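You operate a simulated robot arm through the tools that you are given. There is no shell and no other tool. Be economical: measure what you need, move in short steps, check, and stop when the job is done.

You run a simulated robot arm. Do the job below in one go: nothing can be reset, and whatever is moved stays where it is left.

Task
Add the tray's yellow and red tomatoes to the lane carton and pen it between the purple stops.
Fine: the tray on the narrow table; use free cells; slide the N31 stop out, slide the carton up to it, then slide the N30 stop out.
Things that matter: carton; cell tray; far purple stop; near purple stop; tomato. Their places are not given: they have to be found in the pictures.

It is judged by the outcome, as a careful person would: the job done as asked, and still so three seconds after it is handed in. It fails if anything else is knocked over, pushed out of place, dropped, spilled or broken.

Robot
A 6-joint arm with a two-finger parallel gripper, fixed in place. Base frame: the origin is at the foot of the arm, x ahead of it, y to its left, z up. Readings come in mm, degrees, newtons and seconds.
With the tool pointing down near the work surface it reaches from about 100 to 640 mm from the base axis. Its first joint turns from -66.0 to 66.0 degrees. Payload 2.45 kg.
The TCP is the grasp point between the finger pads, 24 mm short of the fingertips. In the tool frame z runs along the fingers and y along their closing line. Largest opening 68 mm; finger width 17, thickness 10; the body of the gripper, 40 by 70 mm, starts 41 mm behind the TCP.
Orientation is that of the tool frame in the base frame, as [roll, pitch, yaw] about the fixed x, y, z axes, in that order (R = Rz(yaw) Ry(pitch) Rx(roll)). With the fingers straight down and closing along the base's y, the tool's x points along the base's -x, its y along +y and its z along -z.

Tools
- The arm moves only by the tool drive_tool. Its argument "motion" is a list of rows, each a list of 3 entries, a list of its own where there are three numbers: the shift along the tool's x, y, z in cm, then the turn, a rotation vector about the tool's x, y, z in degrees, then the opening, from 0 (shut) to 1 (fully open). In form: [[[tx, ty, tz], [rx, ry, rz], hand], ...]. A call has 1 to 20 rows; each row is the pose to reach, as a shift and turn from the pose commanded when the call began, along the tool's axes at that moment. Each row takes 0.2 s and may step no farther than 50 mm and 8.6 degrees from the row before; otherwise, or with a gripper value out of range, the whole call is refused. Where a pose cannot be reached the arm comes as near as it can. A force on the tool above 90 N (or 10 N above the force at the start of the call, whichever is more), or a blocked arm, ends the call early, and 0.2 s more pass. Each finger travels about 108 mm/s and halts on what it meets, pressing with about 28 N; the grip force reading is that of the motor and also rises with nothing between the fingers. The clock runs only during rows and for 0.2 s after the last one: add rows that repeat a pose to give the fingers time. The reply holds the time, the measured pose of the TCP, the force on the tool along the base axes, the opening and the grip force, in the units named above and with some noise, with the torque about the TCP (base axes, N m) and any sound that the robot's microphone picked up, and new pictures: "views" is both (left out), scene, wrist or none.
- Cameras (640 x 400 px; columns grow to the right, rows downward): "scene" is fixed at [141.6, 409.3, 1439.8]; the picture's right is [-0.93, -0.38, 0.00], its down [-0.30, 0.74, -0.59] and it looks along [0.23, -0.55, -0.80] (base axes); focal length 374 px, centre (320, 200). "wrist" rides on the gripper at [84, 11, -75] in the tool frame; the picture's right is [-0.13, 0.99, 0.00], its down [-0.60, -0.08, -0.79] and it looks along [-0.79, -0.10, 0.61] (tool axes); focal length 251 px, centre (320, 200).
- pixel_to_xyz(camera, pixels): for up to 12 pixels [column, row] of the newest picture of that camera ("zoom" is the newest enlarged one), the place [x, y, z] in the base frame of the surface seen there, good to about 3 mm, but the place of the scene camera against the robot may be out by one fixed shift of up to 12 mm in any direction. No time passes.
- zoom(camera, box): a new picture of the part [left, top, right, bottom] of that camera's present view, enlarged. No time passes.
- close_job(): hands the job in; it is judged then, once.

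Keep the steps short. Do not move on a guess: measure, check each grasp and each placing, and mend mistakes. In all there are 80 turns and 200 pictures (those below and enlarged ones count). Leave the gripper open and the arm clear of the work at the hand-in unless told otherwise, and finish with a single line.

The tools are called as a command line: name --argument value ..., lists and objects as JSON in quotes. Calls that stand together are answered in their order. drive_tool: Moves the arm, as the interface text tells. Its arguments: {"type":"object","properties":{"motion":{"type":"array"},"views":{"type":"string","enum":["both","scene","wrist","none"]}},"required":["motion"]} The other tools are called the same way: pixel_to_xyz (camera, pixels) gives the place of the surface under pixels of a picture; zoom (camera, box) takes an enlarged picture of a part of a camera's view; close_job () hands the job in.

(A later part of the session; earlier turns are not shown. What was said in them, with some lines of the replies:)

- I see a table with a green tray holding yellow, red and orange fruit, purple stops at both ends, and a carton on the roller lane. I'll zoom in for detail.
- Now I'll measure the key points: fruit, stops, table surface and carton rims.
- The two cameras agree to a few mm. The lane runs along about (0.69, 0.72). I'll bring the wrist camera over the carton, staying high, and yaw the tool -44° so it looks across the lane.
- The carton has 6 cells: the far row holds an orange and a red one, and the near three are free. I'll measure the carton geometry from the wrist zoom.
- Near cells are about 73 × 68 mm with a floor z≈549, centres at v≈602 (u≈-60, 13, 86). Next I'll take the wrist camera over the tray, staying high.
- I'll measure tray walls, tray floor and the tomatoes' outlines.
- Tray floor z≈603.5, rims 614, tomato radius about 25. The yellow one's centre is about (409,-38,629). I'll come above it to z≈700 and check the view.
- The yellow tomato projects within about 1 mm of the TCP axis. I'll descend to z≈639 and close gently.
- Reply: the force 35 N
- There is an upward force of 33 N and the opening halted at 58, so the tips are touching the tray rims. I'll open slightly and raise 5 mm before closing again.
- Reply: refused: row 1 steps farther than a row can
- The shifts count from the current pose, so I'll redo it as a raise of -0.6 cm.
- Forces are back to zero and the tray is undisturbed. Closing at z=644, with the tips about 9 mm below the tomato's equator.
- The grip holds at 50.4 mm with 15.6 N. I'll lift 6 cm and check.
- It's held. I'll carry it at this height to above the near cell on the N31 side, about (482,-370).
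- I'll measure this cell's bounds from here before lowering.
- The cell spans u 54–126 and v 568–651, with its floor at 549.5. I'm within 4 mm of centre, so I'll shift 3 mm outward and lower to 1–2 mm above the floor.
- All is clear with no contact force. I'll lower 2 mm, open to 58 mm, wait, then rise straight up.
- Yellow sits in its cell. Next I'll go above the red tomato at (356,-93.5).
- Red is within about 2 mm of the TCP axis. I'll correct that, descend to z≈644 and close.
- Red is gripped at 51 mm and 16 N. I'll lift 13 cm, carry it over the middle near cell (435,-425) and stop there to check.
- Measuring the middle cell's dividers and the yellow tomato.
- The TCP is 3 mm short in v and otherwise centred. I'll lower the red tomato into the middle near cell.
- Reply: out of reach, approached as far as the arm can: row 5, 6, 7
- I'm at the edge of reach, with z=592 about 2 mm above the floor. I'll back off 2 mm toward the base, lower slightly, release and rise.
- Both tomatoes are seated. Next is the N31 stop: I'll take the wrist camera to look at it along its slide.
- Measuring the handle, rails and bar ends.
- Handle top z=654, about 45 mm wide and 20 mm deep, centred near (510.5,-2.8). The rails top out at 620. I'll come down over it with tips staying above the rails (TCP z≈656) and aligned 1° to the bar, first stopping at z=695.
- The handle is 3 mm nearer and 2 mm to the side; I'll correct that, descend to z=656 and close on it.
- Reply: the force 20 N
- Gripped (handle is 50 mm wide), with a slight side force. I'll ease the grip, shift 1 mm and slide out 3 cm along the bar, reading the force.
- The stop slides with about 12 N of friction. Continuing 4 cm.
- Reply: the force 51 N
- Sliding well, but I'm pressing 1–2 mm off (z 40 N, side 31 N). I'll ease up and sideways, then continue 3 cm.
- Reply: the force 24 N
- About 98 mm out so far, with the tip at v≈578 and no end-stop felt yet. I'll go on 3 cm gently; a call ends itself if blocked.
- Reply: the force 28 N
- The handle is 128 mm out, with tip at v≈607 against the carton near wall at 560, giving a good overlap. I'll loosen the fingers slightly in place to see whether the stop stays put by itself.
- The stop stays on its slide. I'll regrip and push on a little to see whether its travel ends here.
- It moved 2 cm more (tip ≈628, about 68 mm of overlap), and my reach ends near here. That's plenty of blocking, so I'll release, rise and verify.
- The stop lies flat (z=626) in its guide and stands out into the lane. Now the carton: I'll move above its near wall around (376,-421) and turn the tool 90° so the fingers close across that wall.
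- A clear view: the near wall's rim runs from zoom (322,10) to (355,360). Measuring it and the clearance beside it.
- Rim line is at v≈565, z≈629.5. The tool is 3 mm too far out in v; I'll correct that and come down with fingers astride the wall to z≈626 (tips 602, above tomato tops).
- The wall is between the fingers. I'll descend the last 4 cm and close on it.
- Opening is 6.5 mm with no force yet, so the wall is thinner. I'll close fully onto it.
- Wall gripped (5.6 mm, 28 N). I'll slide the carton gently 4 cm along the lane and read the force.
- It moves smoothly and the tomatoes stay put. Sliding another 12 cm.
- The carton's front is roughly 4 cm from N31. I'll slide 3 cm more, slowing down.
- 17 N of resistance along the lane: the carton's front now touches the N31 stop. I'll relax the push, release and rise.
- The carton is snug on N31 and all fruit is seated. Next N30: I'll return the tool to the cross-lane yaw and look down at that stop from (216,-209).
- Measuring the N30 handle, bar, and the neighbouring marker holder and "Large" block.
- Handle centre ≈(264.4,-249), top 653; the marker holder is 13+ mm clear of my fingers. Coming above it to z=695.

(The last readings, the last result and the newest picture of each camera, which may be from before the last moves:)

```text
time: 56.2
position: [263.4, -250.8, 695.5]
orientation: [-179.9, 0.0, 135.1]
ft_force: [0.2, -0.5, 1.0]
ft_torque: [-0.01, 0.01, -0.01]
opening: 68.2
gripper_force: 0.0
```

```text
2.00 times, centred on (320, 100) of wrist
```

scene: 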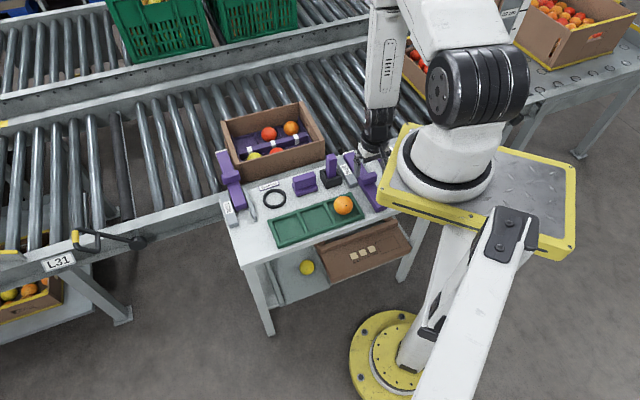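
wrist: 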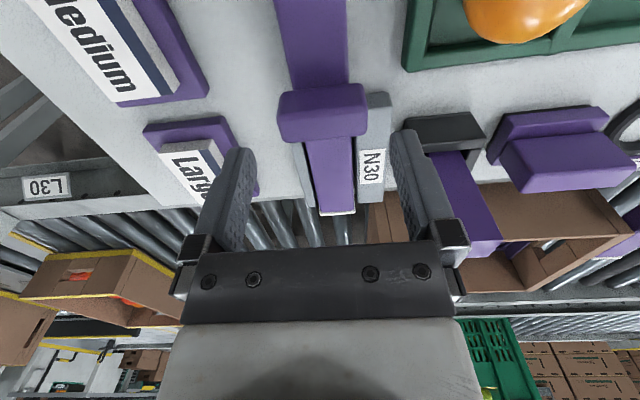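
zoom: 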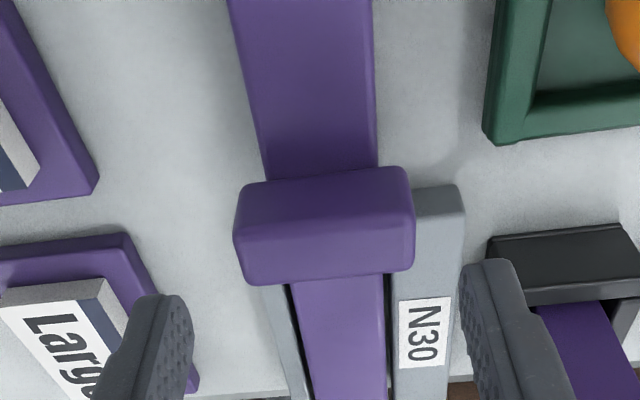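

Same picture as with N31, so I'll use the same small correction, descend to z≈658 and close to the same width.

drive_tool --motion '[[[0.3, 0.1, 2], [0, 0, 0], 1], [[0.3, 0.1, 3.75], [0, 0, 0], 1], [[0.3, 0.1, 3.75], [0, 0, 0], 0.85], [[0.3, 0.1, 3.75], [0, 0, 0], 0.75], [[0.3, 0.1, 3.75], [0, 0, 0], 0.72], [[0.3, 0.1, 3.75], [0, 0, 0], 0.71]]' --views "wrist"

```text
time: 57.6
position: [262.1, -247.2, 655.9]
orientation: [-179.9, 0.1, 135.1]
ft_force: [2.3, 0.5, -1.9]
ft_torque: [0.03, -0.07, -0.05]
opening: 50.5
gripper_force: 1.6
```

wrist: 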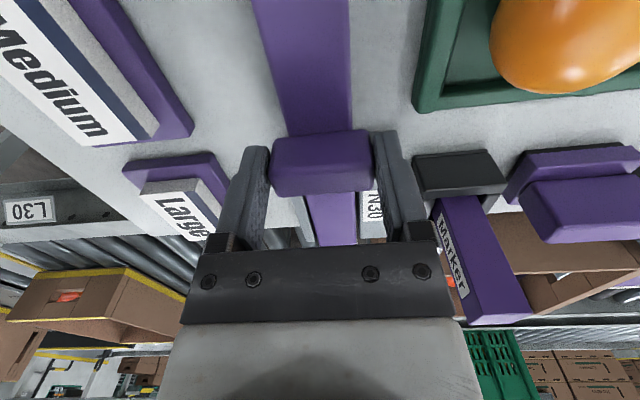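

The handle is held lightly. I'll slide N30 out 5 cm.

drive_tool --motion '[[[0, 0, 0], [0, 0, 0], 0.7], [[-1, 0, 0], [0, 0, 0], 0.7], [[-2, 0, 0], [0, 0, 0], 0.7], [[-3, 0, 0], [0, 0, 0], 0.7], [[-4, 0, 0], [0, 0, 0], 0.7], [[-5, 0, 0], [0, 0, 0], 0.7], [[-5, 0, 0], [0, 0, 0], 0.7]]'

zoom --camera "scene" --box '[290, 100, 400, 220]'

```text
time: 59.2
position: [297.7, -283.6, 658.2]
orientation: [-179.9, 0.1, 135.0]
ft_force: [6.0, 5.7, -3.8]
ft_torque: [0.09, 0.01, -0.05]
opening: 53.5
gripper_force: 3.6
```

scene: 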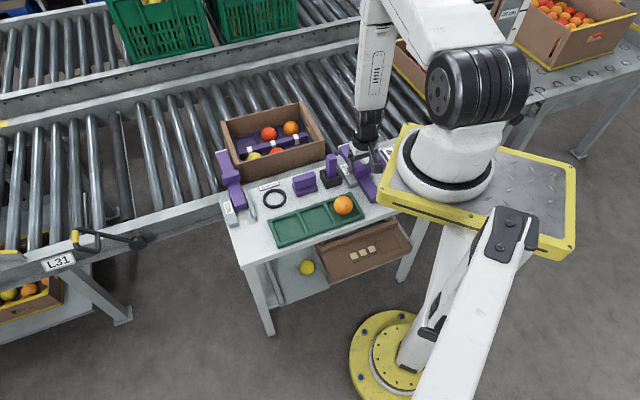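
wrist: 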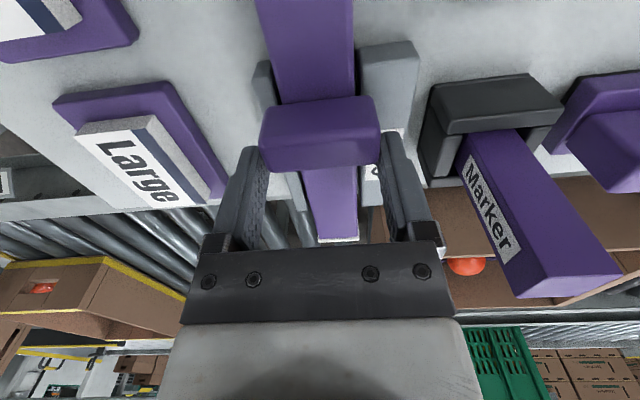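

```text
3.33 times, centred on (345, 160) of scene
```

zoom: 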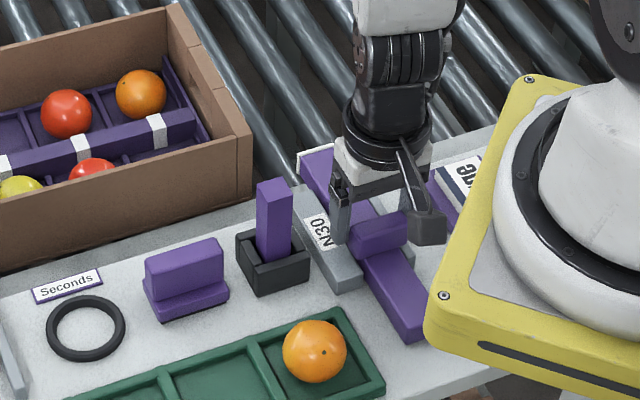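

The light grip slipped; the handle lagged about 2 cm and sits at the fingers' edge. I'll open, back up 2 cm and regrip more firmly.

drive_tool --motion '[[[0, 0, 0], [0, 0, 0], 0.9], [[0, 0, 0], [0, 0, 0], 0.95], [[1, 0, 0], [0, 0, 0], 0.95], [[2, 0, 0], [0, 0, 0], 0.95], [[2, 0, 0], [0, 0, 0], 0.95]]' --views "wrist"

zoom --camera "wrist" --box '[160, 50, 480, 250]'

```text
time: 60.4
position: [282.3, -268.9, 655.8]
orientation: [-179.9, 0.0, 135.0]
ft_force: [-0.1, 0.1, -1.0]
ft_torque: [-0.03, 0.01, -0.01]
opening: 64.8
gripper_force: 0.1
```

wrist: 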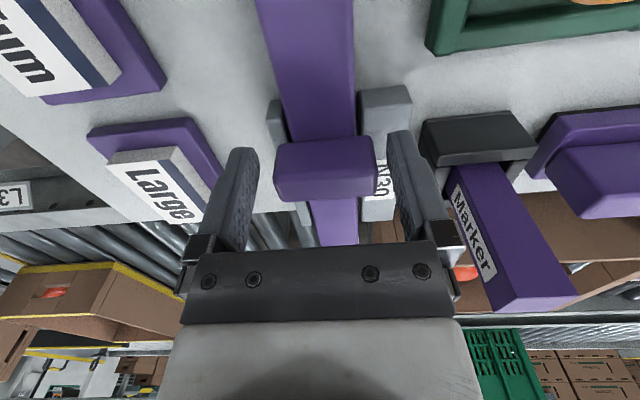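

```text
2.00 times, centred on (320, 150) of wrist
```

zoom: 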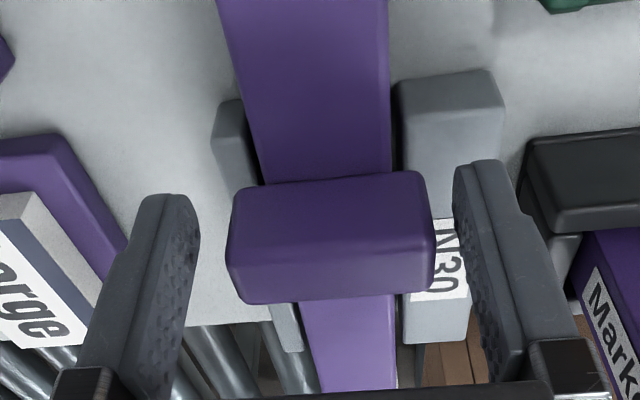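

The handle is about 2 mm to +u and 3 mm ahead. I'll recentre, grip firmly (0.6) and check.

drive_tool --motion '[[[-0.3, 0.2, 0], [0, 0, 0], 0.85], [[-0.3, 0.2, 0], [0, 0, 0], 0.72], [[-0.3, 0.2, 0], [0, 0, 0], 0.65], [[-0.3, 0.2, 0], [0, 0, 0], 0.6], [[-0.3, 0.2, 0], [0, 0, 0], 0.6]]' --views "none"

```text
time: 61.6
position: [285.9, -270.8, 656.7]
orientation: [-180.0, -0.1, 134.9]
ft_force: [-7.0, -3.2, -1.9]
ft_torque: [0.01, 0.04, -0.19]
opening: 49.9
gripper_force: 44.9
```

Firm grip (45 N) with little side force. Sliding out 4 cm.

drive_tool --motion '[[[-0.8, -0.05, 0], [0, 0, 0], 0.6], [[-1.6, -0.05, 0], [0, 0, 0], 0.6], [[-2.4, -0.05, 0], [0, 0, 0], 0.6], [[-3.2, -0.05, 0], [0, 0, 0], 0.6], [[-4, -0.05, 0], [0, 0, 0], 0.6], [[-4, -0.05, 0], [0, 0, 0], 0.6]]' --views "wrist"

```text
time: 63.0
position: [313.7, -297.5, 656.1]
orientation: [-179.9, -0.1, 135.0]
ft_force: [0.5, 2.5, 11.2]
ft_torque: [0.92, 0.75, -0.09]
opening: 49.7
gripper_force: 45.0
```

wrist: 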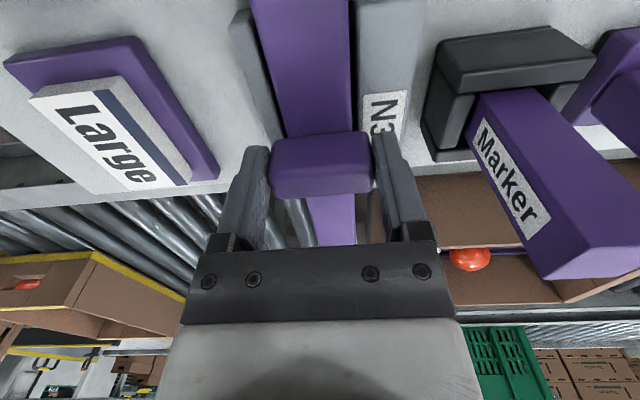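

Moving cleanly; marker clear on the right. Another 4 cm.

drive_tool --motion '[[[-0.8, 0, -0.03], [0, 0, 0], 0.6], [[-1.6, 0, -0.03], [0, 0, 0], 0.6], [[-2.4, 0, -0.03], [0, 0, 0], 0.6], [[-3.2, 0, -0.03], [0, 0, 0], 0.6], [[-4, 0, -0.03], [0, 0, 0], 0.6], [[-4, 0, -0.03], [0, 0, 0], 0.6]]'

zoom --camera "scene" --box '[210, 90, 400, 220]'

```text
time: 64.4
position: [341.6, -326.1, 656.4]
orientation: [-180.0, 0.0, 135.0]
ft_force: [-6.3, -2.3, -14.3]
ft_torque: [-0.13, -0.02, 0.49]
opening: 49.9
gripper_force: 44.8
```

scene: 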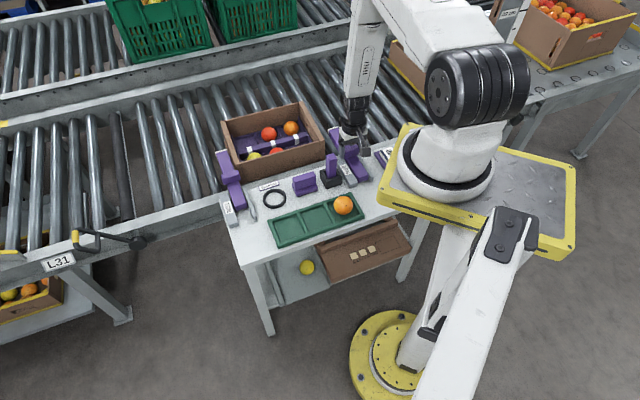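
wrist: 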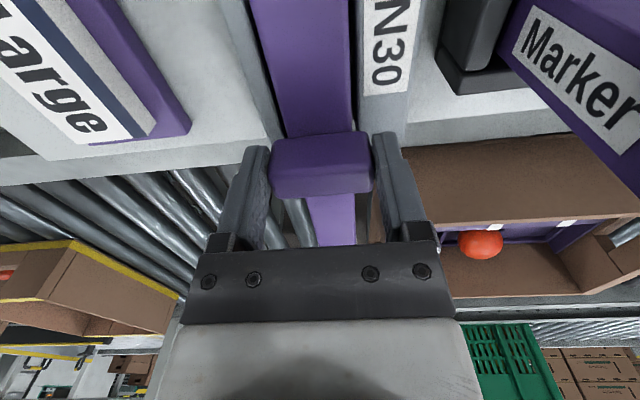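

```text
3.08 times, centred on (305, 155) of scene
```

zoom: 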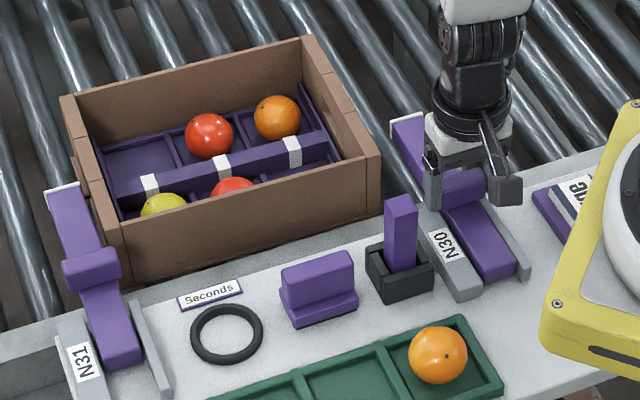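

N30 is passing behind the carton with clearance. A final 4 cm.

drive_tool --motion '[[[-0.8, 0, 0.03], [0, 0, 0], 0.6], [[-1.6, 0, 0.03], [0, 0, 0], 0.6], [[-2.4, 0, 0.03], [0, 0, 0], 0.6], [[-3.2, 0, 0.03], [0, 0, 0], 0.6], [[-4, 0, 0.03], [0, 0, 0], 0.6], [[-4, 0, 0.03], [0, 0, 0], 0.6]]' --views "scene"

zoom --camera "scene" --box '[210, 90, 400, 220]'

```text
time: 65.8
position: [371.6, -356.3, 656.4]
orientation: [-179.9, 0.1, 135.0]
ft_force: [-0.3, 3.2, 6.3]
ft_torque: [0.85, 0.56, 0.14]
opening: 49.8
gripper_force: 45.0
```

scene: 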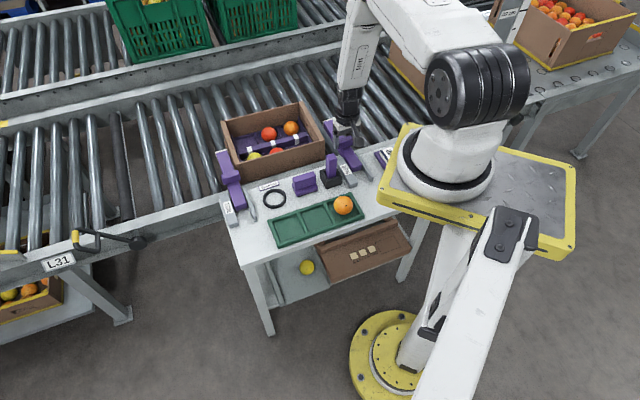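

```text
3.08 times, centred on (305, 155) of scene
```

zoom: 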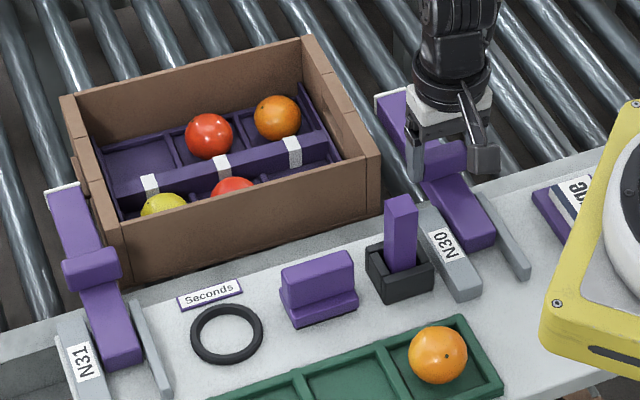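

N30 is out as far as N31 (handle at v≈515). I'll release, rise and pull back for a last check.

drive_tool --motion '[[[0, 0, 0], [0, 0, 0], 0.75], [[0, 0, 0], [0, 0, 0], 0.88], [[0, 0, 0], [0, 0, 0], 0.9], [[0, 0, -3], [0, 0, 0], 0.9], [[0, 0, -7], [0, 0, 0], 0.95], [[2, 0, -11], [0, 0, 0], 1], [[5, 0, -14], [0, 0, 0], 1], [[9, 0, -16], [0, 0, 0], 1], [[12, 0, -18], [0, 0, 0], 1], [[12, 0, -18], [0, 0, 0], 1]]'

zoom --camera "scene" --box '[210, 90, 400, 220]'

zoom --camera "wrist" --box '[200, 0, 640, 275]'

pixel_to_xyz --camera "scene" --pixels '[[329, 122], [226, 152], [256, 156], [277, 152], [343, 204], [327, 140]]'

```text
time: 68.0
position: [286.5, -270.1, 834.8]
orientation: [-179.8, 0.0, 135.0]
ft_force: [-0.1, -0.6, 0.1]
ft_torque: [0.0, -0.03, 0.04]
opening: 67.9
gripper_force: 0.1
```

scene: 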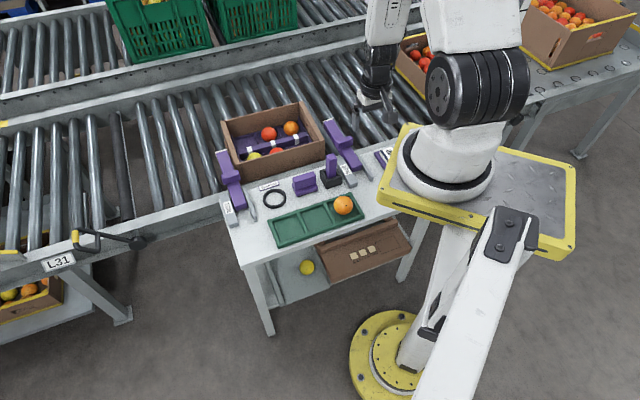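
wrist: 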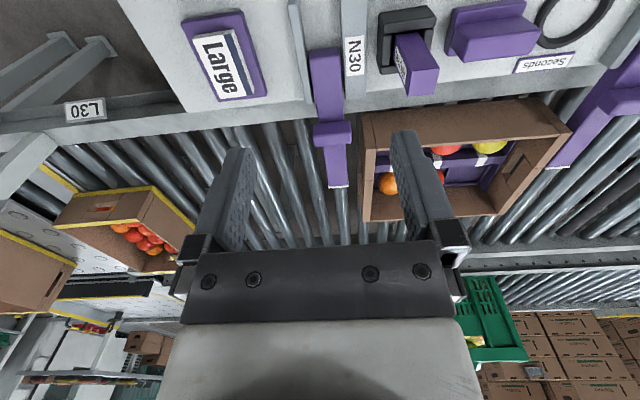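

```text
3.08 times, centred on (305, 155) of scene
```

zoom: 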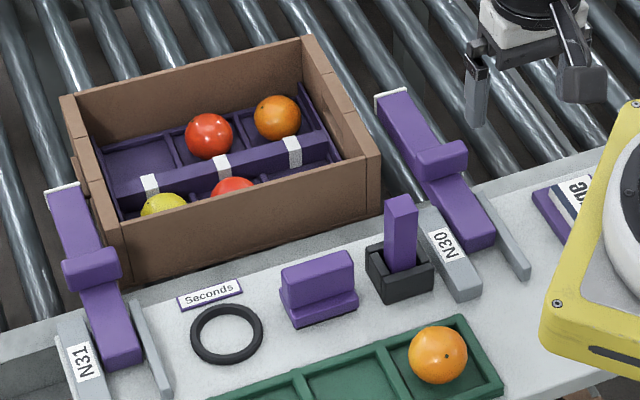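

```text
1.45 times, centred on (420, 138) of wrist
```

zoom: 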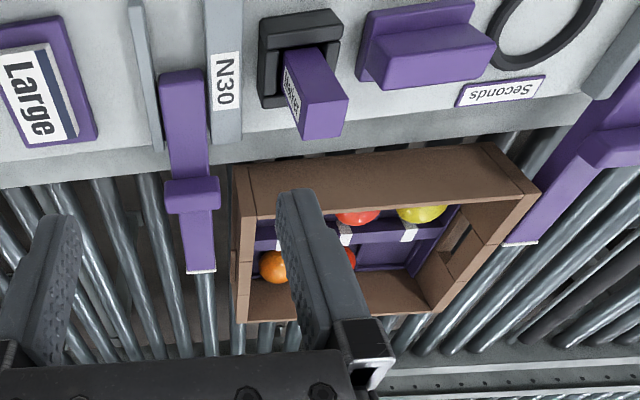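

```text
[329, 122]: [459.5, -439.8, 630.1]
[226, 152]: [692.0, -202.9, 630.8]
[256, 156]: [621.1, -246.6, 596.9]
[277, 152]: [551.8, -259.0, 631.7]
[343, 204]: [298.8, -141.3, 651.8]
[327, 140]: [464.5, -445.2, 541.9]
```

Everything checks: yellow and red sit in their own cells, the carton rests against N31, both stops stand out across the lane and lie flat, and the rest is untouched. The gripper is open and clear, so I'm handing in.

close_job

```text
The job is handed in.
```

The tray's yellow and red tomatoes are in free cells of the carton, and the carton is up against the N31 stop with N30 slid out behind it, about 3–5 cm clear.
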